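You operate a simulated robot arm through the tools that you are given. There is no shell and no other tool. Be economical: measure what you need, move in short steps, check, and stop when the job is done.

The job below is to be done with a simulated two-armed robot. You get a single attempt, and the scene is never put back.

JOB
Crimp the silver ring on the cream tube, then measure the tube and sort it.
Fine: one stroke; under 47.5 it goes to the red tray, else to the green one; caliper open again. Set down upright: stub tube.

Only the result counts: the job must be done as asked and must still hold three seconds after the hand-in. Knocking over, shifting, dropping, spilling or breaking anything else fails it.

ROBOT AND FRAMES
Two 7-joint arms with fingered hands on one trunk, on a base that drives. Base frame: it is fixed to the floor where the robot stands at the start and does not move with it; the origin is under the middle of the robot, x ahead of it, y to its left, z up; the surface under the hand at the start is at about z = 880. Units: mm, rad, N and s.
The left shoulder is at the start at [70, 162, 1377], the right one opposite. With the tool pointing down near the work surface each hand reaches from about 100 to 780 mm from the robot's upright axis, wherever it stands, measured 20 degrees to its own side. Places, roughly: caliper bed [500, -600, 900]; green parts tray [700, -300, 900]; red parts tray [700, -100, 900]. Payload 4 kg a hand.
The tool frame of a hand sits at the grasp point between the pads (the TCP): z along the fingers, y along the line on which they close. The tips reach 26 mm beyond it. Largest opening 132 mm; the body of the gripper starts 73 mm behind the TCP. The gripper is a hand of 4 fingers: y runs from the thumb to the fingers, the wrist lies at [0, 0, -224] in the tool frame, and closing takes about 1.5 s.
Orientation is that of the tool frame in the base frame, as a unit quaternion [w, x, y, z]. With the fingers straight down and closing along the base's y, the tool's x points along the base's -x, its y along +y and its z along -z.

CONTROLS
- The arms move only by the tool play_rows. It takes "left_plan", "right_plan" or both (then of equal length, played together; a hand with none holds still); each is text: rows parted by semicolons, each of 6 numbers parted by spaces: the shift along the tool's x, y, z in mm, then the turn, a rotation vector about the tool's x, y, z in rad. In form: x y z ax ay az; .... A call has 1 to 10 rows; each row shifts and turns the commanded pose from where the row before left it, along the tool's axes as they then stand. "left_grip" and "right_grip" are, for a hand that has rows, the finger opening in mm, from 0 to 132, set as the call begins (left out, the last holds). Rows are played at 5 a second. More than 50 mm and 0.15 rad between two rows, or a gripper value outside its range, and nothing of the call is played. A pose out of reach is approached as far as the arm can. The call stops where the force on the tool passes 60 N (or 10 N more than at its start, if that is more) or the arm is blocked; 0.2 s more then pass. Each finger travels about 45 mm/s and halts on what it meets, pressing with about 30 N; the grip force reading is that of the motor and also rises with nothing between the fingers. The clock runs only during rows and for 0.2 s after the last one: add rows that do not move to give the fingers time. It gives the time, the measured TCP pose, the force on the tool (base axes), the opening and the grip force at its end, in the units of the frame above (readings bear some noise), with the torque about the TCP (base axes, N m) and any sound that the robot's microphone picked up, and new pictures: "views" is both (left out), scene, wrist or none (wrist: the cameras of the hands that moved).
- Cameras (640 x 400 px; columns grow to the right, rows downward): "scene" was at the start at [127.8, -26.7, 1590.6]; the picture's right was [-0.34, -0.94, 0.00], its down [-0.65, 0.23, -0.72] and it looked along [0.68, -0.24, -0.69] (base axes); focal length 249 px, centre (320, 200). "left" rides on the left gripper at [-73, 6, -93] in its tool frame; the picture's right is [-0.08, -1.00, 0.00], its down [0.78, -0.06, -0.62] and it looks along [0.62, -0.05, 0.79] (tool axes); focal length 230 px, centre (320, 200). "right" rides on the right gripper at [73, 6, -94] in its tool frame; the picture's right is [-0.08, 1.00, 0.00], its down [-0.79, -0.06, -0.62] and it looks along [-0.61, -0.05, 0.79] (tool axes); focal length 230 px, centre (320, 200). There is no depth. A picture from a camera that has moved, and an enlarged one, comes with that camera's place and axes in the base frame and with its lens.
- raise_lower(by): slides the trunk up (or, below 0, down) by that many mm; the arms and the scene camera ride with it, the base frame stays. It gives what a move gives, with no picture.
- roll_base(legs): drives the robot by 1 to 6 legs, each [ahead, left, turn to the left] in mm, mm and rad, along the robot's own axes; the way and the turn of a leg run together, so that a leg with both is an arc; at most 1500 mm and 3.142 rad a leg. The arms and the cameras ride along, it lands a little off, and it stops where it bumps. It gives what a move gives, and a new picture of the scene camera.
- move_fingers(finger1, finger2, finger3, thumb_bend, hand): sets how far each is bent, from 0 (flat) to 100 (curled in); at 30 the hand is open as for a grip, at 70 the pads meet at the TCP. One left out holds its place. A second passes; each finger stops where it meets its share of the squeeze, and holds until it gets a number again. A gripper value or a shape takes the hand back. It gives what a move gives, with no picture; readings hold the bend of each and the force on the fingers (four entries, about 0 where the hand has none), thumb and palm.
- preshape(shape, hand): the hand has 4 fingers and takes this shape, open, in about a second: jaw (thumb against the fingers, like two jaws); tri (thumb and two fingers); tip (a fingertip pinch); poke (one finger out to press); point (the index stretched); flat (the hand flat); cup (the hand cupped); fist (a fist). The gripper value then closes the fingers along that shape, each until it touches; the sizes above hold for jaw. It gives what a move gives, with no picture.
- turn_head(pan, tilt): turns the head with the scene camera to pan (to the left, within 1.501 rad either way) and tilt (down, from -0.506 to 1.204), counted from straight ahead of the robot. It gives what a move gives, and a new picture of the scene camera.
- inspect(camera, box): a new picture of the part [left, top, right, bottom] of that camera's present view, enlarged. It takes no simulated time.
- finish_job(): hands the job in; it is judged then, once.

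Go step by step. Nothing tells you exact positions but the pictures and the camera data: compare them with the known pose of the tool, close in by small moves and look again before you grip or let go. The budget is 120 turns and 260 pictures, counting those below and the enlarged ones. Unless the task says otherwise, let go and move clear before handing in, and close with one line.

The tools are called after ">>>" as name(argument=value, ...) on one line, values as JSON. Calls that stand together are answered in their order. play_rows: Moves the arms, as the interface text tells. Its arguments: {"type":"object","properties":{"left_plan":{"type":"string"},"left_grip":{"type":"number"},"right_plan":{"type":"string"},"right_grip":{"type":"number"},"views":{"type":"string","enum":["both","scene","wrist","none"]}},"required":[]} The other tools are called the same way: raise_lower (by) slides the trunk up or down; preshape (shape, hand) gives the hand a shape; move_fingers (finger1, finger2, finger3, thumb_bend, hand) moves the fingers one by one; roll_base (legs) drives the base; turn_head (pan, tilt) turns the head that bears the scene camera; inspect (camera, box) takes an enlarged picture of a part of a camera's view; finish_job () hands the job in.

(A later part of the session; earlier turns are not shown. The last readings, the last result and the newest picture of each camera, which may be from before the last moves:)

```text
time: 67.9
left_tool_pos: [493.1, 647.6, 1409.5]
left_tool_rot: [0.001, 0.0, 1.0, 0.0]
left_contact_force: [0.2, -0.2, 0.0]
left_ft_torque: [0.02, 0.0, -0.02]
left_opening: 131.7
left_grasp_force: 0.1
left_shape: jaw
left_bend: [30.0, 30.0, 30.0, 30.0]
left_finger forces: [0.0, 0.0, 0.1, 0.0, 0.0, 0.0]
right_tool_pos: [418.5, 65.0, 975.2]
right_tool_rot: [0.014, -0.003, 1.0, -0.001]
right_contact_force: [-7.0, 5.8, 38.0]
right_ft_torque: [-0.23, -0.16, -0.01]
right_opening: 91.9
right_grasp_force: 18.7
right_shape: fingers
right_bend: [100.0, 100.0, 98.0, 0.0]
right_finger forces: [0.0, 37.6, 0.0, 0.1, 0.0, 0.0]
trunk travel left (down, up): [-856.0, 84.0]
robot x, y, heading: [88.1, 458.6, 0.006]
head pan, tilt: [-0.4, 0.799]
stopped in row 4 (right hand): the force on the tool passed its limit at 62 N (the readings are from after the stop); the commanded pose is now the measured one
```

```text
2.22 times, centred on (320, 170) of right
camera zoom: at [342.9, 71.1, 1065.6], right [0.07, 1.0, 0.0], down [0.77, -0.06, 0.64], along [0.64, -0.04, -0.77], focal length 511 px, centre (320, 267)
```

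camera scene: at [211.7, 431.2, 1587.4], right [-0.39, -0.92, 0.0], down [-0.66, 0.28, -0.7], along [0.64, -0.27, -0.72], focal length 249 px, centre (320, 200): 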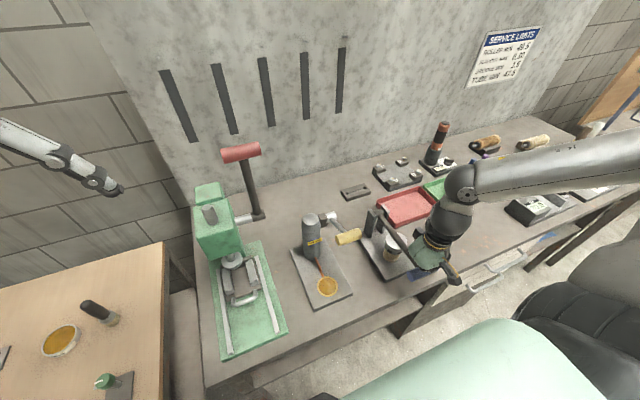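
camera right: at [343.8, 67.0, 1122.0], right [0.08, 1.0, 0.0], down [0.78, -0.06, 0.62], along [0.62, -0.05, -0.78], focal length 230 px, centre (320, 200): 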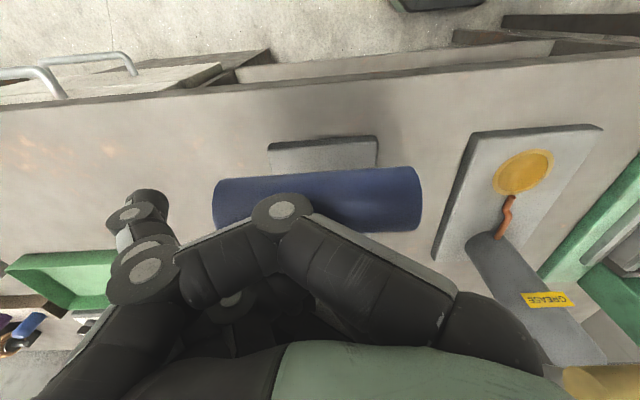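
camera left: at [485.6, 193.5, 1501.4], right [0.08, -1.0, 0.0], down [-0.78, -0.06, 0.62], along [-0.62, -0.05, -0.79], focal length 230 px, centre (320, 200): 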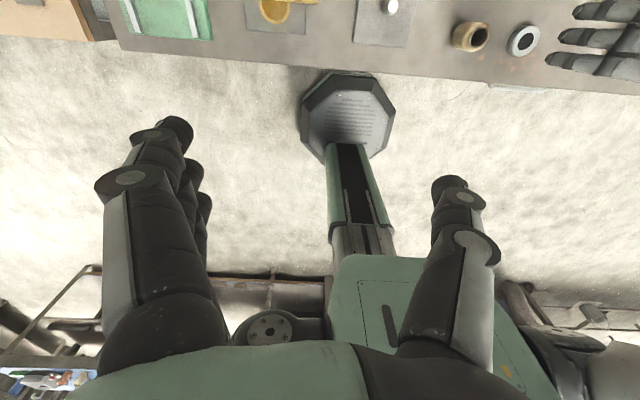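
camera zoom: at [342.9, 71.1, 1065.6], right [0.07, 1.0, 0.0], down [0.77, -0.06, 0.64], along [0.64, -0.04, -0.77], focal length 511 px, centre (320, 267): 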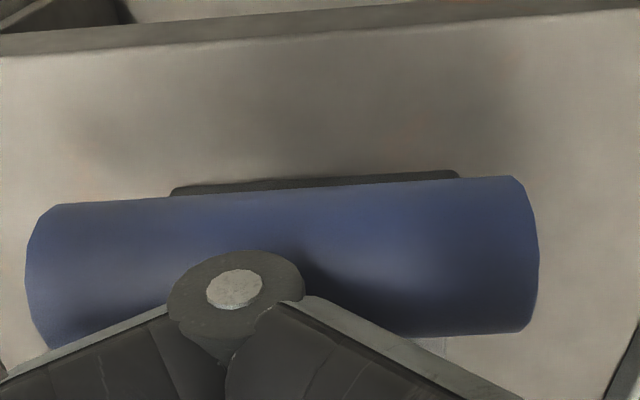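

The ring now carries crimp dents, so the stroke is done. I'll ease the hand up and see whether the lever returns by itself.

>>> play_rows(right_plan="0 0 -8 0 0 0;0 0 -10 0 0 0;0 0 -12 0 0 0;0 0 0 0 0 0", views="both")

```text
time: 68.9
left_tool_pos: [497.0, 645.6, 1408.7]
left_tool_rot: [-0.001, 0.0, 1.0, 0.001]
left_contact_force: [0.8, 0.0, 0.4]
left_ft_torque: [0.03, 0.02, 0.0]
left_opening: 132.0
left_grasp_force: 0.0
left_shape: jaw
left_bend: [30.0, 30.0, 30.0, 30.0]
left_finger forces: [0.0, 0.0, 0.0, 0.1, 0.0, 0.0]
right_tool_pos: [420.4, 61.0, 1003.0]
right_tool_rot: [0.012, 0.0, 1.0, 0.0]
right_contact_force: [1.1, 0.4, 0.9]
right_ft_torque: [-0.01, 0.0, 0.04]
right_opening: 91.6
right_grasp_force: 0.3
right_shape: fingers
right_bend: [100.0, 100.0, 98.0, 0.0]
right_finger forces: [0.0, 1.0, 0.0, 0.0, 0.0, 0.1]
trunk travel left (down, up): [-856.0, 84.0]
robot x, y, heading: [88.0, 463.1, -0.001]
head pan, tilt: [-0.4, 0.799]
camera scene: at [212.9, 430.3, 1587.2], right [-0.39, -0.92, 0.0], down [-0.66, 0.28, -0.7], along [0.64, -0.27, -0.72], focal length 249 px, centre (320, 200)
camera right: at [345.3, 67.2, 1092.4], right [0.07, 1.0, 0.0], down [0.77, -0.06, 0.64], along [0.63, -0.05, -0.77], focal length 230 px, centre (320, 200)
```

scene: 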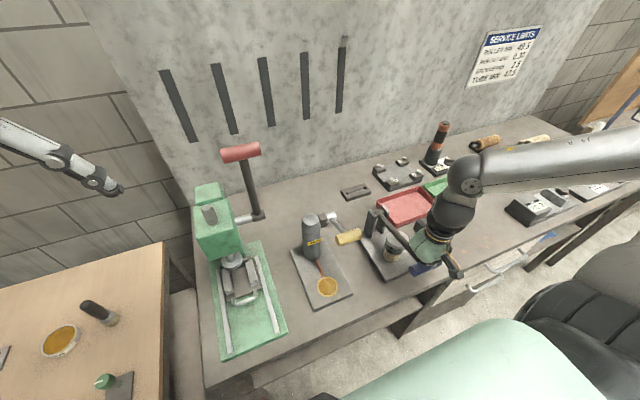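
right: 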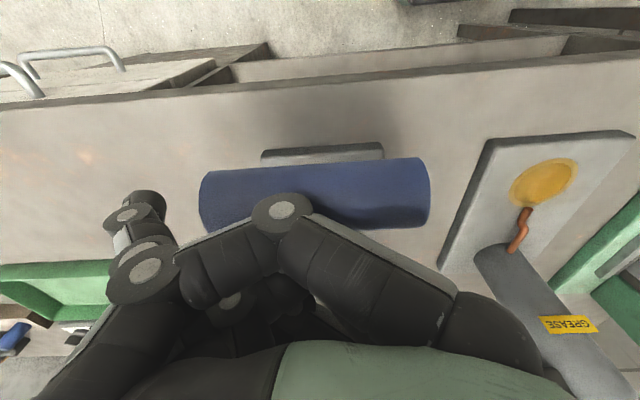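

The lever springs back following the hand. I'll guide it up along the reverse arc.

>>> play_rows(right_plan="-4 0 -28 0 0 0;-13 0 -28 0 0 0;-23 0 -35 0 0 0;-27 0 -28 0 0 0;-26 0 -21 0 0 0;-22 0 -8 0 0 0;-22 0 -4 0 0 0;-22 0 -2 0 0 0;-22 0 -2 0 0 0;-30 0 0 0 0 0", views="both")

>>> inspect(camera="scene", box=[350, 130, 450, 290])

```text
time: 71.1
left_tool_pos: [496.6, 646.6, 1409.2]
left_tool_rot: [0.0, 0.001, 1.0, 0.0]
left_contact_force: [-0.7, 1.1, 0.2]
left_ft_torque: [-0.03, 0.0, -0.01]
left_opening: 131.7
left_grasp_force: 0.1
left_shape: jaw
left_bend: [30.0, 30.0, 30.0, 30.0]
left_finger forces: [0.1, 0.1, 0.0, 0.1, 0.0, 0.1]
right_tool_pos: [626.8, 63.2, 1162.4]
right_tool_rot: [0.013, -0.002, 1.0, 0.0]
right_contact_force: [0.4, 0.3, -0.6]
right_ft_torque: [0.01, -0.04, 0.03]
right_opening: 91.8
right_grasp_force: 0.0
right_shape: fingers
right_bend: [100.0, 100.0, 98.0, 0.0]
right_finger forces: [0.0, 0.0, 0.1, 0.0, 0.0, 0.0]
trunk travel left (down, up): [-856.0, 84.0]
robot x, y, heading: [85.8, 464.4, -0.003]
head pan, tilt: [-0.4, 0.799]
camera scene: at [213.8, 431.7, 1587.2], right [-0.39, -0.92, 0.0], down [-0.66, 0.28, -0.7], along [0.64, -0.27, -0.72], focal length 249 px, centre (320, 200)
camera right: at [553.4, 69.6, 1253.3], right [0.07, 1.0, 0.0], down [0.77, -0.06, 0.64], along [0.63, -0.05, -0.77], focal length 230 px, centre (320, 200)
```

scene: 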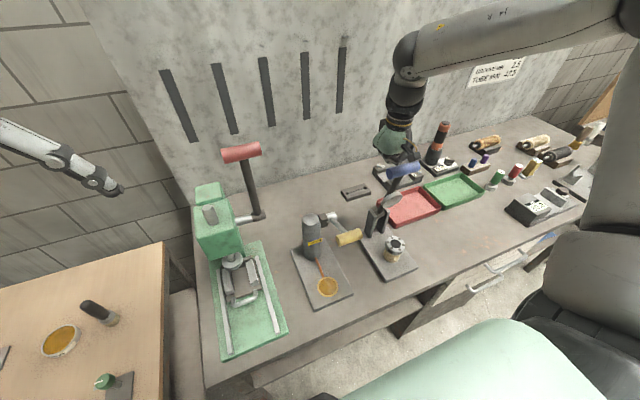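
right: 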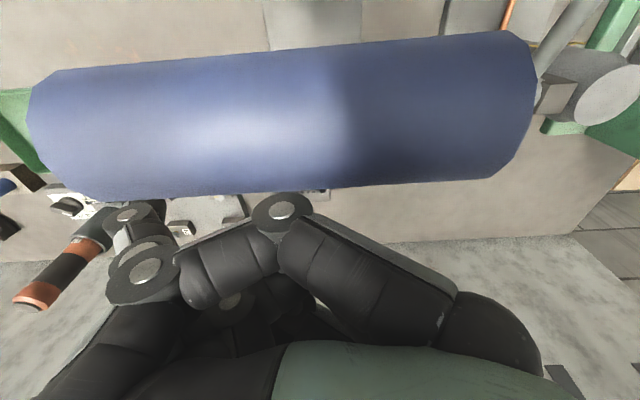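

```text
2.50 times, centred on (400, 210) of scene
camera zoom: at [213.8, 431.7, 1587.2], right [-0.39, -0.92, 0.0], down [-0.66, 0.28, -0.7], along [0.64, -0.27, -0.72], focal length 622 px, centre (120, 175)
```

zoom: 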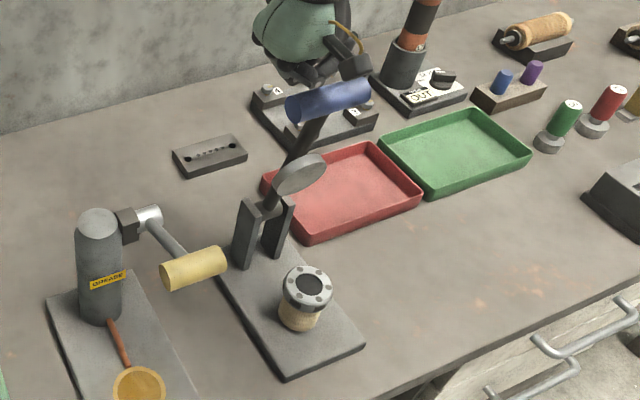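

The lever is back at rest and the ring shows a ring of crimp dimples, so it was a single stroke. I'll withdraw the hand over the top and drive back.

>>> play_rows(right_plan="-18 0 -10 0 0 0;0 0 -45 0 0 0;0 0 -45 0 0 0;0 0 -45 0 0 0;0 0 -20 0 0 0;45 0 0 0 0 0;45 0 0 0 0 0;45 0 0 0 0 0;45 0 0 0 0 0;45 0 0 0 0 0", views="none")

>>> roll_base(legs=[[-88, 0, 0]])

>>> preshape(shape="jaw", hand="right")

>>> turn_head(pan=-0.75, tilt=0.7)

>>> inspect(camera="scene", box=[360, 150, 500, 260])

```text
time: 73.3
left_tool_pos: [492.0, 644.8, 1412.1]
left_tool_rot: [0.002, -0.001, 1.0, 0.001]
left_contact_force: [-0.2, -0.7, 0.0]
left_ft_torque: [0.02, -0.02, 0.0]
left_opening: 131.9
left_grasp_force: 0.1
left_shape: jaw
left_bend: [30.0, 30.0, 30.0, 30.0]
left_finger forces: [0.1, 0.1, 0.0, 0.0, 0.0, 0.1]
right_tool_pos: [409.3, 60.4, 1322.4]
right_tool_rot: [0.015, -0.001, 1.0, 0.0]
right_contact_force: [-1.6, 0.0, 0.0]
right_ft_torque: [0.01, -0.04, 0.0]
right_opening: 91.7
right_grasp_force: 0.1
right_shape: fingers
right_bend: [100.0, 100.0, 98.0, 0.0]
right_finger forces: [0.1, 0.0, 0.1, 0.0, 0.0, 0.0]
trunk travel left (down, up): [-856.0, 84.0]
robot x, y, heading: [87.8, 460.2, -0.001]
head pan, tilt: [-0.4, 0.799]
```

```text
time: 74.4
left_tool_pos: [420.3, 645.4, 1406.2]
left_tool_rot: [-0.003, 0.0, 1.0, 0.0]
left_contact_force: [0.4, 0.1, -0.7]
left_ft_torque: [-0.01, 0.05, -0.01]
left_opening: 132.0
left_grasp_force: 0.0
left_shape: jaw
left_bend: [30.0, 30.0, 30.0, 30.0]
left_finger forces: [0.0, 0.0, 0.0, 0.1, 0.1, 0.0]
right_tool_pos: [336.6, 61.4, 1320.4]
right_tool_rot: [0.009, 0.0, 1.0, 0.0]
right_contact_force: [0.6, 0.6, 0.2]
right_ft_torque: [0.0, 0.07, -0.01]
right_opening: 92.0
right_grasp_force: 0.1
right_shape: fingers
right_bend: [100.0, 100.0, 98.0, 0.0]
right_finger forces: [0.0, 0.1, 0.1, 0.1, 0.1, 0.1]
trunk travel left (down, up): [-856.0, 84.0]
robot x, y, heading: [7.5, 462.5, -0.005]
head pan, tilt: [-0.4, 0.799]
camera scene: at [136.1, 431.0, 1586.4], right [-0.39, -0.92, 0.0], down [-0.67, 0.28, -0.69], along [0.64, -0.27, -0.72], focal length 249 px, centre (320, 200)
```

scene: 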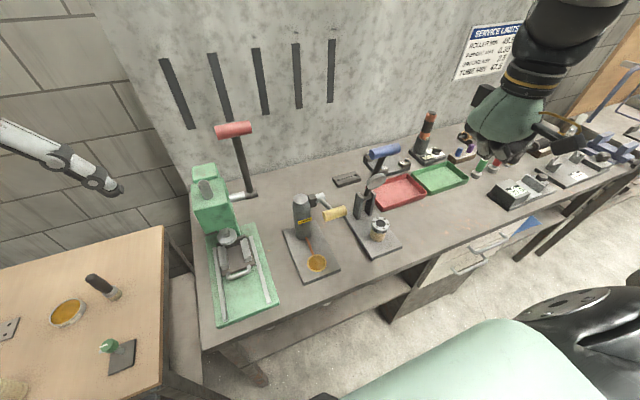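

```text
time: 75.3
left_tool_pos: [407.0, 646.3, 1410.7]
left_tool_rot: [0.001, 0.0, 1.0, 0.001]
left_contact_force: [0.2, -0.3, -0.6]
left_ft_torque: [-0.04, -0.02, 0.01]
left_opening: 132.1
left_grasp_force: 0.0
left_shape: jaw
left_bend: [30.0, 30.0, 30.0, 30.0]
left_finger forces: [0.0, 0.0, 0.0, 0.0, 0.0, 0.0]
right_tool_pos: [324.6, 60.5, 1322.6]
right_tool_rot: [0.014, -0.001, 1.0, 0.0]
right_contact_force: [-0.8, -0.3, 0.4]
right_ft_torque: [0.0, -0.02, 0.02]
right_opening: 131.9
right_grasp_force: 0.0
right_shape: jaw
right_bend: [30.0, 30.0, 30.0, 30.0]
right_finger forces: [0.0, 0.1, 0.0, 0.0, 0.0, 0.0]
trunk travel left (down, up): [-856.0, 84.0]
robot x, y, heading: [2.8, 461.4, 0.001]
head pan, tilt: [-0.4, 0.799]
```

```text
time: 76.1
left_tool_pos: [411.6, 645.9, 1408.9]
left_tool_rot: [0.001, -0.001, 1.0, 0.001]
left_contact_force: [0.1, 0.8, -0.5]
left_ft_torque: [0.0, 0.0, 0.0]
left_opening: 131.8
left_grasp_force: 0.1
left_shape: jaw
left_bend: [30.0, 30.0, 30.0, 30.0]
left_finger forces: [0.0, 0.0, 0.1, 0.1, 0.0, 0.0]
right_tool_pos: [328.8, 61.7, 1321.8]
right_tool_rot: [0.011, -0.001, 1.0, 0.0]
right_contact_force: [-0.6, 0.5, -0.5]
right_ft_torque: [0.01, 0.02, -0.04]
right_opening: 131.8
right_grasp_force: 0.2
right_shape: jaw
right_bend: [30.0, 30.0, 30.0, 30.0]
right_finger forces: [0.0, 0.1, 0.1, 0.0, 0.0, 0.0]
trunk travel left (down, up): [-856.0, 84.0]
robot x, y, heading: [4.3, 462.8, -0.006]
head pan, tilt: [-0.75, 0.7]
camera scene: at [114.3, 404.3, 1595.6], right [-0.68, -0.73, 0.0], down [-0.47, 0.44, -0.76], along [0.56, -0.52, -0.64], focal length 249 px, centre (320, 200)
```

scene: 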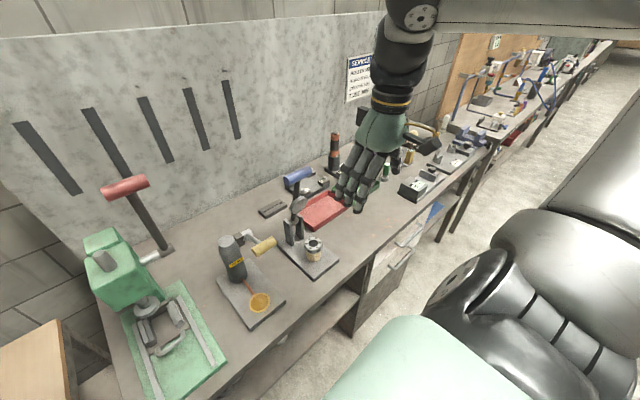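

```text
3.64 times, centred on (430, 205) of scene
camera zoom: at [114.3, 404.3, 1595.6], right [-0.68, -0.73, 0.0], down [-0.47, 0.44, -0.76], along [0.56, -0.52, -0.64], focal length 904 px, centre (-80, 182)
```

zoom: 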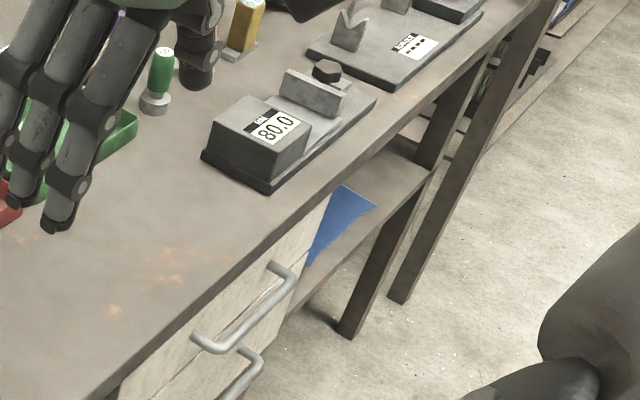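

The ring is crimped and the lever is clear. Next I'll return above the tube at the 0.25 tilt used for placing it.

>>> play_rows(right_plan="0 0 0 0 -0.125 0;0 0 0 0 -0.125 0;-13.4 0 43.2 0 0 0;-13.4 0 43.2 0 0 0;-13.4 0 43.2 0 0 0;-13.4 0 43.2 0 0 0;-13.4 0 43.2 0 0 0;-13.4 0 43.2 0 0 0;0 0 0 0 0 0;0 0 0 0 0 0", views="wrist")

>>> inspect(camera="right", box=[240, 30, 400, 190])

```text
time: 78.3
left_tool_pos: [409.8, 645.1, 1409.2]
left_tool_rot: [0.0, 0.0, 1.0, 0.001]
left_contact_force: [-1.1, 0.2, -0.8]
left_ft_torque: [-0.01, 0.01, -0.03]
left_opening: 132.2
left_grasp_force: 0.1
left_shape: jaw
left_bend: [30.0, 30.0, 30.0, 30.0]
left_finger forces: [0.0, 0.0, 0.0, 0.0, 0.1, 0.0]
right_tool_pos: [474.8, 61.4, 1093.6]
right_tool_rot: [0.138, -0.002, 0.99, 0.001]
right_contact_force: [-0.1, 0.9, 0.9]
right_ft_torque: [0.01, 0.01, -0.03]
right_opening: 132.0
right_grasp_force: 0.0
right_shape: jaw
right_bend: [30.0, 30.0, 30.0, 30.0]
right_finger forces: [0.1, 0.0, 0.0, 0.0, 0.1, 0.0]
trunk travel left (down, up): [-856.0, 84.0]
robot x, y, heading: [4.0, 460.9, -0.001]
head pan, tilt: [-0.75, 0.7]
camera right: at [379.6, 67.8, 1162.2], right [0.07, 1.0, 0.02], down [0.59, -0.06, 0.81], along [0.81, -0.05, -0.59], focal length 230 px, centre (320, 200)
```

right: 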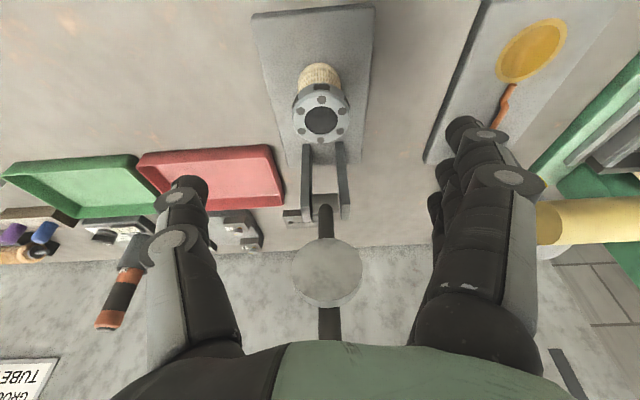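

```text
2.50 times, centred on (320, 110) of right
camera zoom: at [379.6, 67.8, 1162.2], right [0.07, 1.0, 0.02], down [0.59, -0.06, 0.81], along [0.81, -0.05, -0.59], focal length 575 px, centre (320, 425)
```

zoom: 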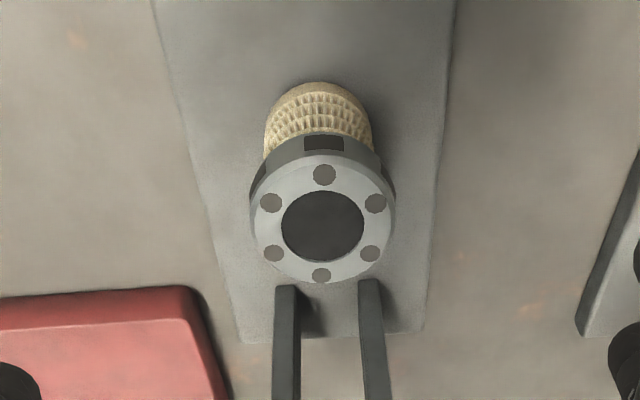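

The crimped assembly stands at about (515,62). I'll descend around the tube body.

>>> play_rows(right_plan="1.65 0.2 41.5 0 0 0;1.65 0.2 41.5 0 0 0;1.65 0.2 41.5 0 0 0;1.65 0 39.5 0 0 0;0 0 0 0 0 0;0 0 0 0 0 0", views="wrist")

```text
time: 79.7
left_tool_pos: [410.1, 645.3, 1409.7]
left_tool_rot: [0.001, 0.0, 1.0, 0.001]
left_contact_force: [0.3, 0.1, -0.3]
left_ft_torque: [-0.03, 0.03, 0.0]
left_opening: 132.0
left_grasp_force: 0.1
left_shape: jaw
left_bend: [30.0, 30.0, 30.0, 30.0]
left_finger forces: [0.0, 0.0, 0.0, 0.0, 0.0, 0.0]
right_tool_pos: [515.1, 61.5, 935.2]
right_tool_rot: [0.137, 0.0, 0.991, 0.0]
right_contact_force: [-1.2, -0.4, 0.5]
right_ft_torque: [0.02, -0.01, 0.0]
right_opening: 131.9
right_grasp_force: 0.1
right_shape: jaw
right_bend: [30.0, 30.0, 30.0, 30.0]
right_finger forces: [0.1, 0.0, 0.1, 0.1, 0.0, 0.0]
trunk travel left (down, up): [-856.0, 84.0]
robot x, y, heading: [1.9, 463.5, -0.001]
head pan, tilt: [-0.75, 0.7]
camera right: at [419.0, 66.9, 1003.5], right [0.07, 1.0, 0.02], down [0.59, -0.06, 0.81], along [0.81, -0.05, -0.59], focal length 230 px, centre (320, 200)
```

right: 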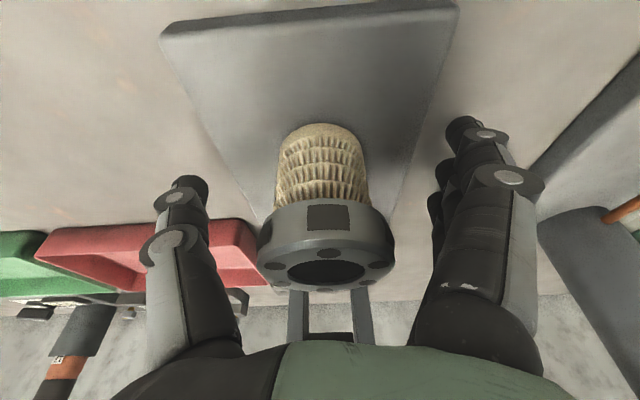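

Positioned around the tube below the ring, so I'll close.

>>> play_rows(right_plan="0.5 0 2 0 0 0;0 0 0 0 0 0;0 0 0 0 0 0;0 0 0 0 0 0;0 0 0 0 0 0;0 0 0 0 0 0;0 0 0 0 0 0;0 0 0 0 0 0;0 0 0 0 0 0;0 0 0 0 0 0", right_grip=28, views="wrist")

```text
time: 81.9
left_tool_pos: [411.1, 646.2, 1409.4]
left_tool_rot: [0.0, 0.0, 1.0, 0.001]
left_contact_force: [-0.2, -0.5, -0.9]
left_ft_torque: [-0.01, 0.04, 0.02]
left_opening: 132.0
left_grasp_force: 0.0
left_shape: jaw
left_bend: [30.0, 30.0, 30.0, 30.0]
left_finger forces: [0.1, 0.0, 0.1, 0.0, 0.1, 0.0]
right_tool_pos: [515.1, 60.9, 932.6]
right_tool_rot: [0.138, -0.001, 0.99, 0.0]
right_contact_force: [3.0, 0.2, 4.9]
right_ft_torque: [-0.14, 0.04, 0.03]
right_opening: 30.4
right_grasp_force: 30.0
right_shape: jaw
right_bend: [75.0, 74.0, 68.0, 70.0]
right_finger forces: [6.7, 10.4, 11.0, 0.0, 27.2, 0.0]
trunk travel left (down, up): [-856.0, 84.0]
robot x, y, heading: [-0.1, 463.3, -0.002]
head pan, tilt: [-0.75, 0.7]
camera right: at [419.7, 66.9, 1001.6], right [0.07, 1.0, 0.02], down [0.59, -0.06, 0.81], along [0.81, -0.05, -0.59], focal length 230 px, centre (320, 200)
```

right: 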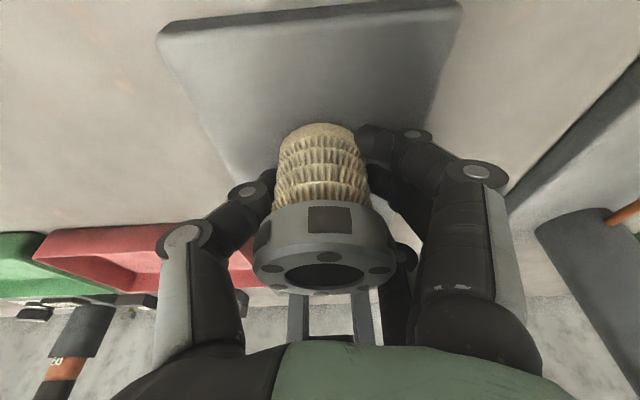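

Firm grip on all digits. I'll lift straight up off the post, then back.

>>> play_rows(right_plan="-4 0 -13 0 0 0;-6.5 0 -23 0 0 0;-6.5 0 -23 0 0 0;-6.5 0 -23 0 0 0;-6.5 0 -23 0 0 0;32 0 -9 0 0 0;32 0 -9 0 0 0;32 0 -9 0 0 0;0 0 0 0 0 0", views="wrist")

>>> inspect(camera="scene", box=[260, 140, 420, 300])

```text
time: 83.9
left_tool_pos: [411.1, 646.1, 1409.0]
left_tool_rot: [0.001, 0.0, 1.0, 0.001]
left_contact_force: [0.4, 0.3, 0.2]
left_ft_torque: [-0.01, 0.04, 0.01]
left_opening: 131.6
left_grasp_force: 0.2
left_shape: jaw
left_bend: [30.0, 30.0, 30.0, 30.0]
left_finger forces: [0.0, 0.1, 0.0, 0.0, 0.1, 0.0]
right_tool_pos: [413.1, 61.8, 1041.9]
right_tool_rot: [0.137, -0.002, 0.991, 0.0]
right_contact_force: [0.0, -0.5, -2.4]
right_ft_torque: [-0.04, -0.04, 0.0]
right_opening: 29.9
right_grasp_force: 30.1
right_shape: jaw
right_bend: [75.0, 74.0, 69.0, 70.0]
right_finger forces: [6.7, 11.8, 8.7, 0.1, 25.6, 0.0]
trunk travel left (down, up): [-856.0, 84.0]
robot x, y, heading: [2.3, 461.5, -0.005]
head pan, tilt: [-0.75, 0.7]
camera right: at [319.1, 67.0, 1111.1], right [0.07, 1.0, 0.02], down [0.59, -0.06, 0.81], along [0.81, -0.05, -0.59], focal length 230 px, centre (320, 200)
```

right: 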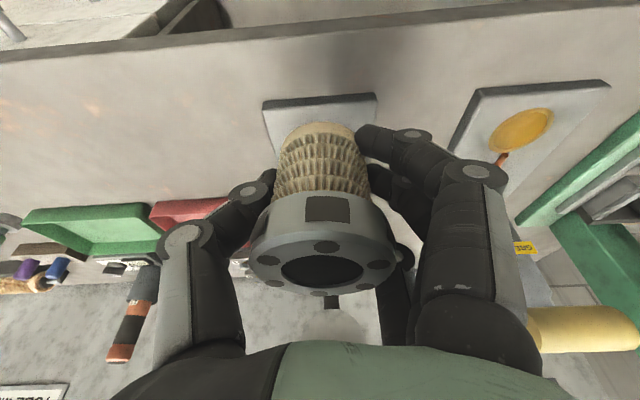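

```text
2.50 times, centred on (340, 220) of scene
camera zoom: at [114.7, 404.5, 1595.6], right [-0.68, -0.73, 0.0], down [-0.47, 0.44, -0.76], along [0.56, -0.52, -0.64], focal length 622 px, centre (270, 150)
```

zoom: 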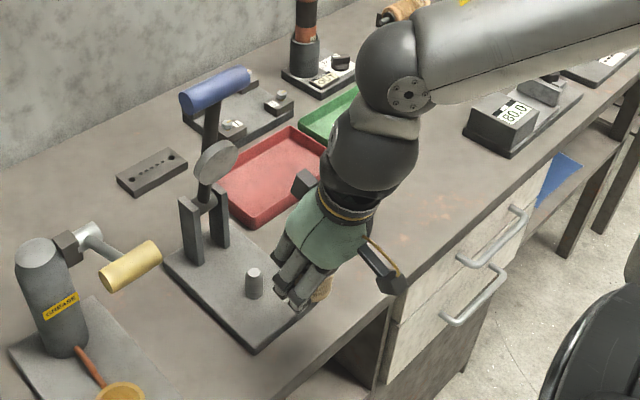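

The crimped tube is free of the post. I'll drive right so that the caliper is on the right hand's side.

>>> roll_base(legs=[[0, -600, 0]])

>>> turn_head(pan=-0.75, tilt=0.85)

>>> inspect(camera="right", box=[0, 0, 640, 400])

```text
time: 87.3
left_tool_pos: [412.2, 50.7, 1408.7]
left_tool_rot: [0.0, -0.003, 1.0, 0.0]
left_contact_force: [0.2, 0.2, 1.0]
left_ft_torque: [0.0, -0.02, 0.04]
left_opening: 132.1
left_grasp_force: 0.0
left_shape: jaw
left_bend: [30.0, 30.0, 30.0, 30.0]
left_finger forces: [0.1, 0.0, 0.0, 0.1, 0.0, 0.0]
right_tool_pos: [418.2, -535.3, 1043.1]
right_tool_rot: [0.138, -0.004, 0.99, 0.001]
right_contact_force: [-0.1, -0.4, -2.0]
right_ft_torque: [-0.01, -0.02, -0.01]
right_opening: 29.8
right_grasp_force: 29.8
right_shape: jaw
right_bend: [75.0, 74.0, 69.0, 70.0]
right_finger forces: [6.6, 11.8, 8.6, 0.0, 25.7, 0.0]
trunk travel left (down, up): [-856.0, 84.0]
robot x, y, heading: [5.7, -135.4, 0.013]
head pan, tilt: [-0.75, 0.7]
camera scene: at [116.2, -192.7, 1595.7], right [-0.68, -0.74, 0.0], down [-0.47, 0.44, -0.77], along [0.56, -0.52, -0.64], focal length 249 px, centre (320, 200)
```

scene: 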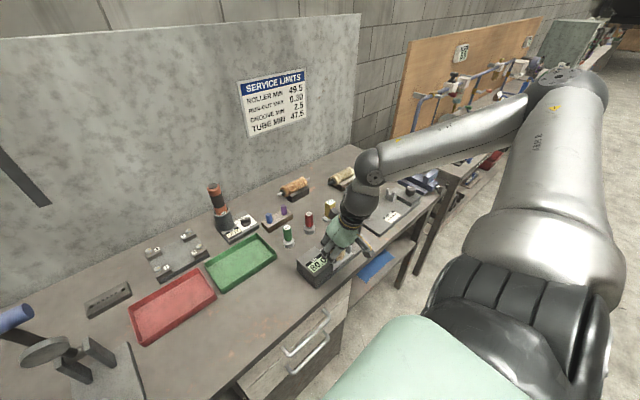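

```text
time: 88.0
left_tool_pos: [411.4, 49.8, 1409.9]
left_tool_rot: [0.001, -0.004, 1.0, 0.0]
left_contact_force: [-0.6, -0.3, 0.7]
left_ft_torque: [-0.01, 0.0, -0.01]
left_opening: 132.0
left_grasp_force: 0.1
left_shape: jaw
left_bend: [30.0, 30.0, 30.0, 30.0]
left_finger forces: [0.0, 0.0, 0.0, 0.0, 0.0, 0.0]
right_tool_pos: [418.7, -536.4, 1040.7]
right_tool_rot: [0.138, -0.003, 0.99, 0.001]
right_contact_force: [0.0, -1.0, -1.0]
right_ft_torque: [-0.01, -0.04, -0.02]
right_opening: 29.8
right_grasp_force: 29.4
right_shape: jaw
right_bend: [75.0, 74.0, 69.0, 70.0]
right_finger forces: [6.8, 11.8, 8.6, 0.1, 25.6, 0.1]
trunk travel left (down, up): [-856.0, 84.0]
robot x, y, heading: [3.5, -138.6, 0.007]
head pan, tilt: [-0.75, 0.85]
camera scene: at [111.3, -189.8, 1583.4], right [-0.68, -0.74, 0.0], down [-0.55, 0.51, -0.66], along [0.49, -0.45, -0.75], focal length 249 px, centre (320, 200)
```

scene: 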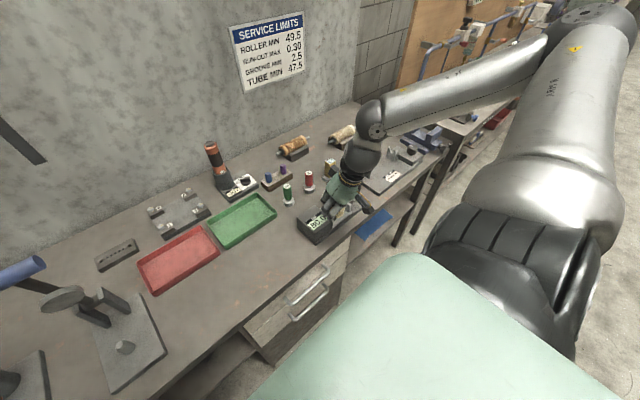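

```text
1.00 times, centred on (320, 200) of right (not enlarged: the box is as wide or as high as the picture)
camera zoom: at [323.4, -530.4, 1111.2], right [0.07, 1.0, 0.02], down [0.59, -0.06, 0.81], along [0.81, -0.04, -0.59], focal length 230 px, centre (320, 200)
```

zoom: 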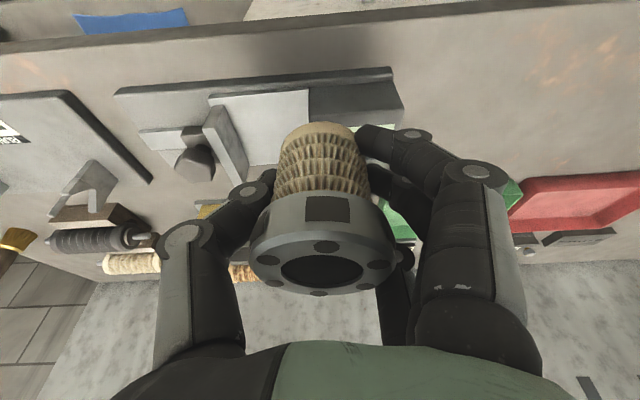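

The caliper is just ahead of the hand. I'll zoom in to get its jaw geometry.

>>> inspect(camera="right", box=[100, 50, 420, 200])

>>> inspect(camera="scene", box=[280, 160, 400, 260])

```text
2.00 times, centred on (260, 125) of right
camera zoom: at [323.4, -530.4, 1111.2], right [0.07, 1.0, 0.02], down [0.59, -0.06, 0.81], along [0.81, -0.04, -0.59], focal length 460 px, centre (440, 350)
```

zoom: 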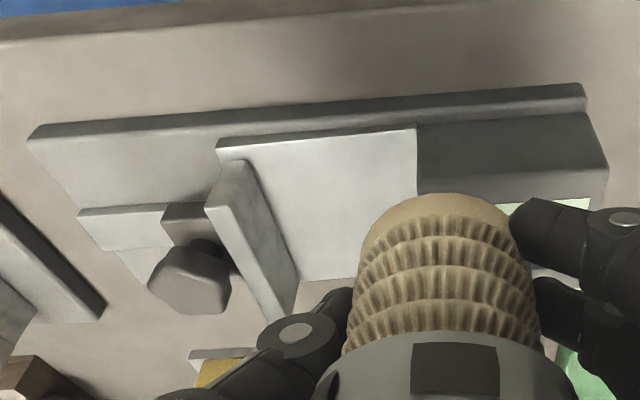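

```text
4.00 times, centred on (340, 210) of scene
camera zoom: at [111.3, -189.8, 1583.4], right [-0.68, -0.74, 0.0], down [-0.55, 0.51, -0.66], along [0.49, -0.45, -0.75], focal length 995 px, centre (240, 160)
```

zoom: 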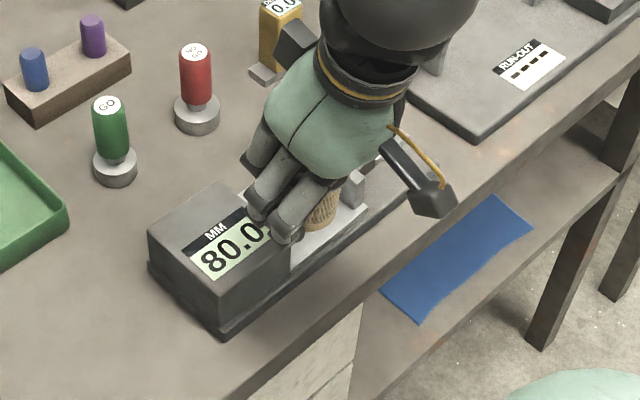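

The bed lies between the block face (y≈-543) and the jaw (y≈-623), spanning x≈435–520. The jaw tops stay below the ring. I'll yaw the hand 90° about the vertical so that the fingers lie along x, outside the jaw gap.

>>> play_rows(right_plan="0 0 0 -0.041 0 -0.144;0 0 0 -0.041 0 -0.144;0 0 0 -0.041 0 -0.144;0 0 0 -0.041 0 -0.144;0 0 0 -0.041 0 -0.144;0 0 0 -0.041 0 -0.144;0 0 0 -0.041 0 -0.144;0 0 0 -0.041 0 -0.144;0 0 0 -0.041 0 -0.144;0 0 0 -0.041 0 -0.144", views="both")

```text
time: 90.2
left_tool_pos: [412.1, 50.1, 1409.9]
left_tool_rot: [-0.002, -0.003, 1.0, 0.001]
left_contact_force: [0.0, -0.3, -1.0]
left_ft_torque: [0.02, -0.03, 0.01]
left_opening: 132.0
left_grasp_force: 0.1
left_shape: jaw
left_bend: [30.0, 30.0, 30.0, 30.0]
left_finger forces: [0.0, 0.0, 0.0, 0.0, 0.0, 0.0]
right_tool_pos: [419.8, -534.7, 1041.8]
right_tool_rot: [0.1, -0.679, 0.721, 0.096]
right_contact_force: [0.3, 0.0, -1.9]
right_ft_torque: [-0.01, 0.0, 0.01]
right_opening: 29.4
right_grasp_force: 30.3
right_shape: jaw
right_bend: [75.0, 74.0, 69.0, 70.0]
right_finger forces: [6.9, 12.0, 8.0, 0.1, 25.5, 0.0]
trunk travel left (down, up): [-856.0, 84.0]
robot x, y, heading: [0.3, -138.8, 0.007]
head pan, tilt: [-0.75, 0.85]
camera scene: at [112.1, -189.3, 1583.3], right [-0.68, -0.74, 0.0], down [-0.55, 0.51, -0.66], along [0.48, -0.45, -0.75], focal length 249 px, centre (320, 200)
camera right: at [408.3, -629.7, 1111.2], right [-0.99, 0.14, 0.02], down [0.1, 0.58, 0.81], along [0.1, 0.8, -0.59], focal length 230 px, centre (320, 200)
```

scene: 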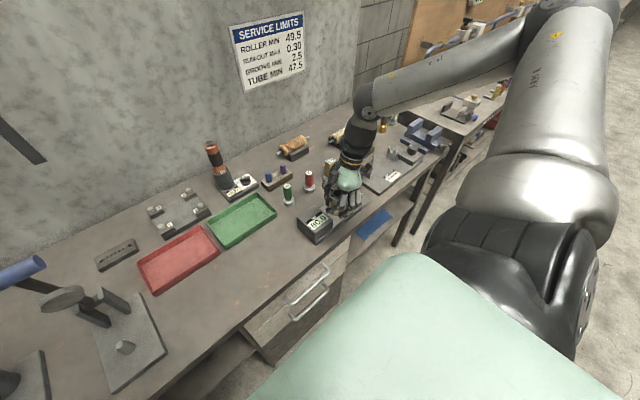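
right: 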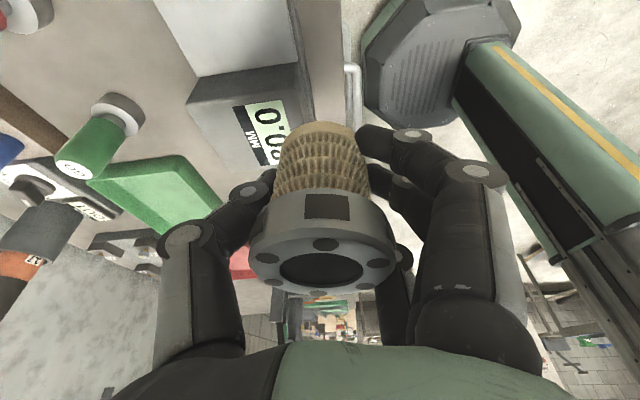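

The yaw works. I'll finish the last bit and move over the caliper gap.

>>> play_rows(right_plan="0 0 0 -0.019 0 -0.067;23.1 -27.5 -6.5 0 0 0;23.1 -27.5 -6.5 0 0 0;0 0 0 0 0 0;0 0 0 0 0 0", views="wrist")

>>> inspect(camera="right", box=[180, 20, 460, 200])

>>> inspect(camera="scene", box=[290, 140, 400, 250])

```text
time: 91.4
left_tool_pos: [410.8, 49.2, 1409.5]
left_tool_rot: [0.001, -0.004, 1.0, 0.0]
left_contact_force: [0.0, 0.1, -0.6]
left_ft_torque: [0.01, 0.0, -0.03]
left_opening: 131.8
left_grasp_force: 0.0
left_shape: jaw
left_bend: [30.0, 30.0, 30.0, 30.0]
left_finger forces: [0.0, 0.0, 0.0, 0.0, 0.1, 0.0]
right_tool_pos: [474.7, -583.1, 1041.1]
right_tool_rot: [-0.097, 0.702, -0.698, -0.098]
right_contact_force: [0.4, 0.8, -1.6]
right_ft_torque: [0.0, -0.01, -0.01]
right_opening: 29.6
right_grasp_force: 29.7
right_shape: jaw
right_bend: [75.0, 74.0, 70.0, 70.0]
right_finger forces: [7.1, 12.2, 7.7, 0.0, 25.7, 0.0]
trunk travel left (down, up): [-856.0, 84.0]
robot x, y, heading: [3.7, -138.0, 0.007]
head pan, tilt: [-0.75, 0.85]
camera right: at [470.5, -678.1, 1111.0], right [-1.0, 0.07, 0.02], down [0.06, 0.59, 0.81], along [0.04, 0.81, -0.59], focal length 230 px, centre (320, 200)
```

right: 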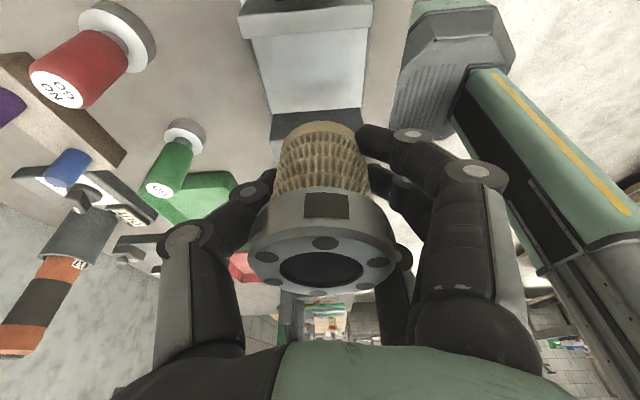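

```text
2.22 times, centred on (320, 110) of right
camera zoom: at [470.5, -678.1, 1111.0], right [-1.0, 0.07, 0.02], down [0.06, 0.59, 0.81], along [0.04, 0.81, -0.59], focal length 511 px, centre (320, 400)
```

zoom: 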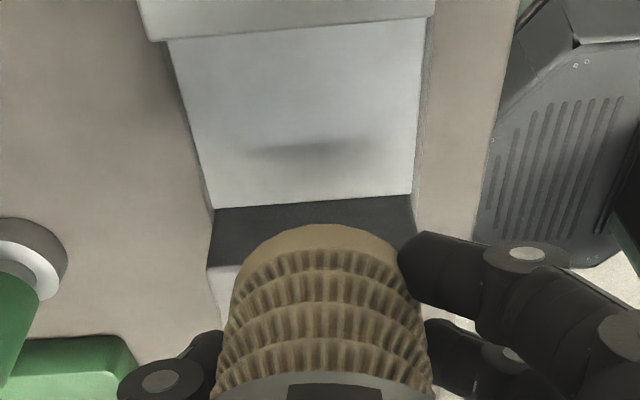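

```text
3.64 times, centred on (345, 195) of scene
camera zoom: at [110.8, -189.7, 1583.4], right [-0.68, -0.74, 0.0], down [-0.55, 0.51, -0.66], along [0.49, -0.45, -0.75], focal length 904 px, centre (229, 218)
```

zoom: 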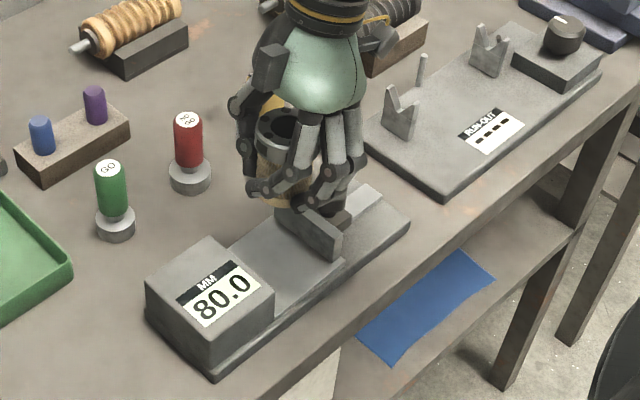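

The tube is about (473.5,-579.5) and the gap centre is (478,-582). I'll correct and lower 70 mm.

>>> play_rows(right_plan="2.4 -4.5 -0.7 0 0 0;9.6 0 33.7 0 0 0;9.5 0 33.6 0 0 0;0 0 0 0 0 0;0 0 0 0 0 0", views="none")

>>> inspect(camera="right", box=[180, 20, 460, 200])

>>> inspect(camera="scene", box=[300, 170, 390, 250])

```text
time: 92.6
left_tool_pos: [410.3, 49.3, 1408.8]
left_tool_rot: [0.001, -0.003, 1.0, 0.0]
left_contact_force: [0.1, 1.2, -0.3]
left_ft_torque: [0.03, -0.01, 0.0]
left_opening: 131.7
left_grasp_force: 0.0
left_shape: jaw
left_bend: [30.0, 30.0, 30.0, 30.0]
left_finger forces: [0.1, 0.0, 0.0, 0.0, 0.1, 0.1]
right_tool_pos: [478.8, -586.7, 973.8]
right_tool_rot: [-0.097, 0.703, -0.698, -0.099]
right_contact_force: [0.1, -1.2, -1.3]
right_ft_torque: [0.03, 0.01, -0.01]
right_opening: 29.4
right_grasp_force: 29.7
right_shape: jaw
right_bend: [75.0, 74.0, 70.0, 70.0]
right_finger forces: [7.1, 12.5, 7.6, 0.0, 25.6, 0.0]
trunk travel left (down, up): [-856.0, 84.0]
robot x, y, heading: [4.6, -139.7, 0.005]
head pan, tilt: [-0.75, 0.85]
```

```text
2.22 times, centred on (320, 110) of right
camera zoom: at [474.2, -681.4, 1042.3], right [-1.0, 0.07, 0.02], down [0.06, 0.59, 0.81], along [0.04, 0.81, -0.59], focal length 511 px, centre (320, 400)
```

zoom: 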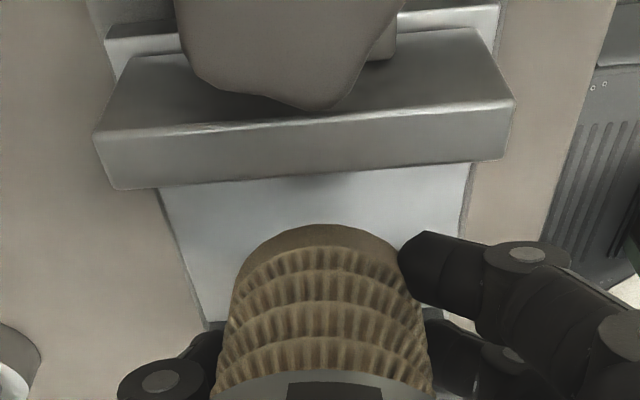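

```text
5.00 times, centred on (345, 210) of scene
camera zoom: at [110.8, -189.6, 1583.4], right [-0.68, -0.74, 0.0], down [-0.55, 0.51, -0.66], along [0.49, -0.45, -0.75], focal length 1244 px, centre (195, 150)
```

zoom: 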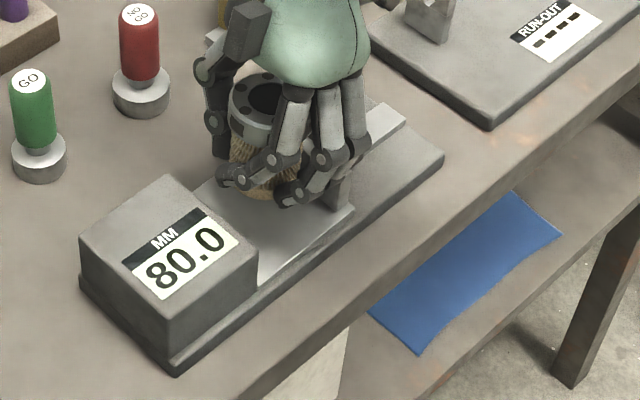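

Clearances are about 13 mm on the jaw side and 18 mm on the block side. I'll nudge +2.5 mm in y and lower slowly to the bed.

>>> play_rows(right_plan="-2.4 0 0.7 0 0 0;2.7 0 9.6 0 0 0;2.7 0 9.6 0 0 0;2.2 0 7.7 0 0 0;0.8 0 2.9 0 0 0;0.8 0 2.9 0 0 0;0.8 0 2.9 0 0 0;0 0 0 0 0 0", views="none")

>>> inspect(camera="right", box=[180, 20, 460, 200])

>>> inspect(camera="scene", box=[300, 170, 390, 250])

```text
time: 94.4
left_tool_pos: [406.8, 52.3, 1410.7]
left_tool_rot: [0.001, -0.003, 1.0, 0.0]
left_contact_force: [-0.1, 0.1, -0.1]
left_ft_torque: [-0.04, 0.04, -0.01]
left_opening: 132.1
left_grasp_force: 0.0
left_shape: jaw
left_bend: [30.0, 30.0, 30.0, 30.0]
left_finger forces: [0.1, 0.0, 0.0, 0.0, 0.0, 0.0]
right_tool_pos: [478.0, -583.1, 937.3]
right_tool_rot: [-0.098, 0.702, -0.699, -0.097]
right_contact_force: [-2.5, 0.3, 24.0]
right_ft_torque: [-0.68, -0.01, -0.11]
right_opening: 30.1
right_grasp_force: 29.5
right_shape: jaw
right_bend: [76.0, 74.0, 70.0, 71.0]
right_finger forces: [15.7, 12.0, 16.2, 0.0, 28.6, 0.0]
trunk travel left (down, up): [-856.0, 84.0]
robot x, y, heading: [4.3, -139.0, 0.011]
head pan, tilt: [-0.75, 0.85]
```

```text
2.22 times, centred on (320, 110) of right
camera zoom: at [472.5, -677.1, 1007.1], right [-1.0, 0.07, 0.02], down [0.06, 0.59, 0.81], along [0.04, 0.81, -0.59], focal length 511 px, centre (320, 400)
```

zoom: 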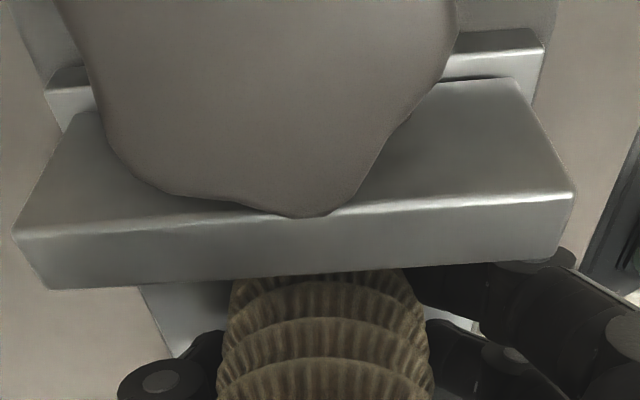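

```text
5.00 times, centred on (345, 210) of scene
camera zoom: at [107.8, -187.0, 1584.0], right [-0.68, -0.74, 0.0], down [-0.55, 0.51, -0.66], along [0.49, -0.45, -0.75], focal length 1244 px, centre (195, 150)
```

zoom: 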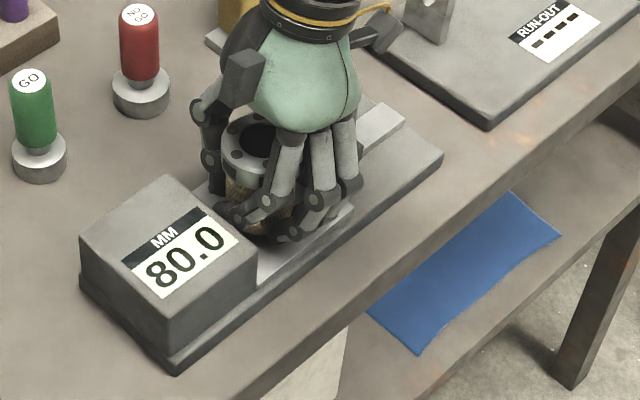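

Seated on the bed at about 24 N. I'll ease off slightly and open to 105 mm.

>>> play_rows(right_plan="-0.5 0 -2 0 0 0;0 0 0 0 0 0;0 0 0 0 0 0;0 0 0 0 0 0;0 0 0 0 0 0;0 0 0 0 0 0;0 0 0 0 0 0", right_grip=105, views="wrist")

>>> inspect(camera="scene", box=[300, 170, 390, 250])

```text
time: 96.0
left_tool_pos: [412.1, 52.7, 1408.9]
left_tool_rot: [0.0, -0.003, 1.0, 0.0]
left_contact_force: [0.2, 0.3, 0.3]
left_ft_torque: [0.01, -0.01, 0.0]
left_opening: 131.8
left_grasp_force: 0.0
left_shape: jaw
left_bend: [30.0, 30.0, 30.0, 30.0]
left_finger forces: [0.1, 0.0, 0.1, 0.0, 0.1, 0.0]
right_tool_pos: [479.2, -582.3, 939.0]
right_tool_rot: [-0.097, 0.702, -0.699, -0.097]
right_contact_force: [7.2, 2.3, 21.7]
right_ft_torque: [-0.36, 0.75, 0.02]
right_opening: 98.5
right_grasp_force: 0.0
right_shape: jaw
right_bend: [73.0, 60.0, 60.0, 56.0]
right_finger forces: [22.2, 0.0, 0.1, 0.0, 0.0, 0.0]
trunk travel left (down, up): [-856.0, 84.0]
robot x, y, heading: [2.9, -140.8, 0.007]
head pan, tilt: [-0.75, 0.85]
camera right: at [474.1, -676.8, 1008.0], right [-1.0, 0.07, 0.02], down [0.06, 0.59, 0.81], along [0.04, 0.81, -0.59], focal length 230 px, centre (320, 200)
```

right: 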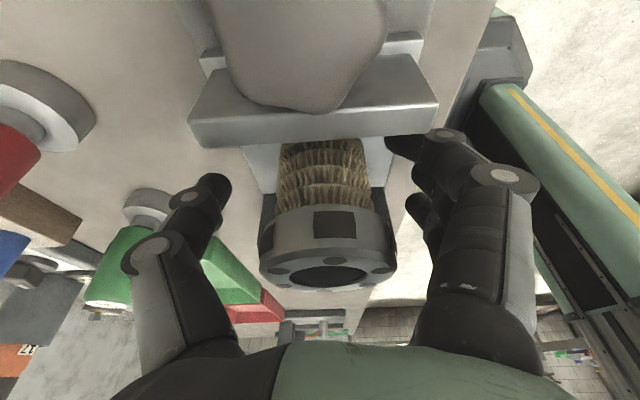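

```text
5.00 times, centred on (345, 210) of scene
camera zoom: at [110.3, -186.5, 1583.6], right [-0.68, -0.74, 0.0], down [-0.55, 0.51, -0.66], along [0.49, -0.45, -0.75], focal length 1244 px, centre (195, 150)
```

zoom: 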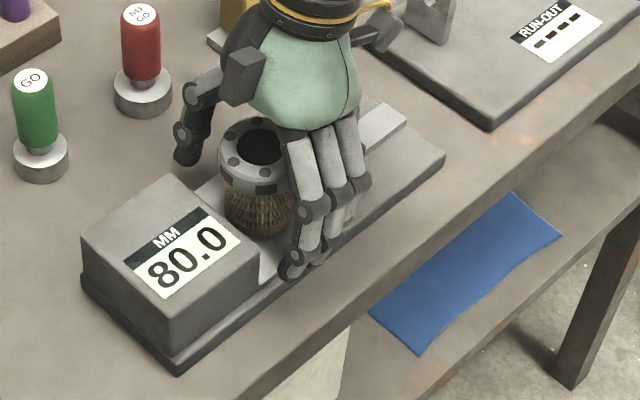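

The tube stands in the gap. The index fingertip is pressing on the caliper base, so I'll raise the hand to free it while opening, then climb clear.

>>> play_rows(right_plan="-1.6 0 -5.8 0 0 0;-1.6 0 -5.8 0 0 0;0 0 0 0 0 0;0 0 0 0 0 0", views="wrist")

```text
time: 97.0
left_tool_pos: [410.8, 48.8, 1409.2]
left_tool_rot: [0.0, -0.004, 1.0, 0.0]
left_contact_force: [-0.4, -0.1, -0.6]
left_ft_torque: [0.02, 0.02, 0.04]
left_opening: 132.0
left_grasp_force: 0.0
left_shape: jaw
left_bend: [30.0, 30.0, 30.0, 30.0]
left_finger forces: [0.1, 0.0, 0.0, 0.1, 0.0, 0.0]
right_tool_pos: [479.3, -584.5, 948.6]
right_tool_rot: [-0.097, 0.702, -0.699, -0.099]
right_contact_force: [0.0, 1.0, 0.6]
right_ft_torque: [-0.04, 0.0, -0.01]
right_opening: 104.8
right_grasp_force: 0.1
right_shape: jaw
right_bend: [60.0, 60.0, 60.0, 56.0]
right_finger forces: [0.0, 0.0, 0.0, 0.1, 0.1, 0.0]
trunk travel left (down, up): [-856.0, 84.0]
robot x, y, heading: [5.1, -143.2, 0.009]
head pan, tilt: [-0.75, 0.85]
camera right: at [474.1, -679.9, 1017.3], right [-1.0, 0.07, 0.02], down [0.06, 0.59, 0.81], along [0.04, 0.81, -0.59], focal length 230 px, centre (320, 200)
```

right: 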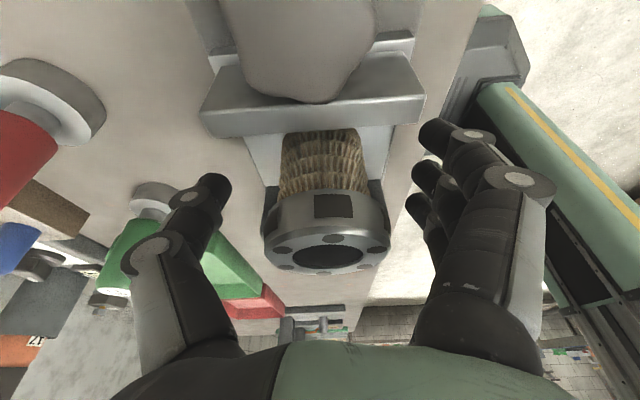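

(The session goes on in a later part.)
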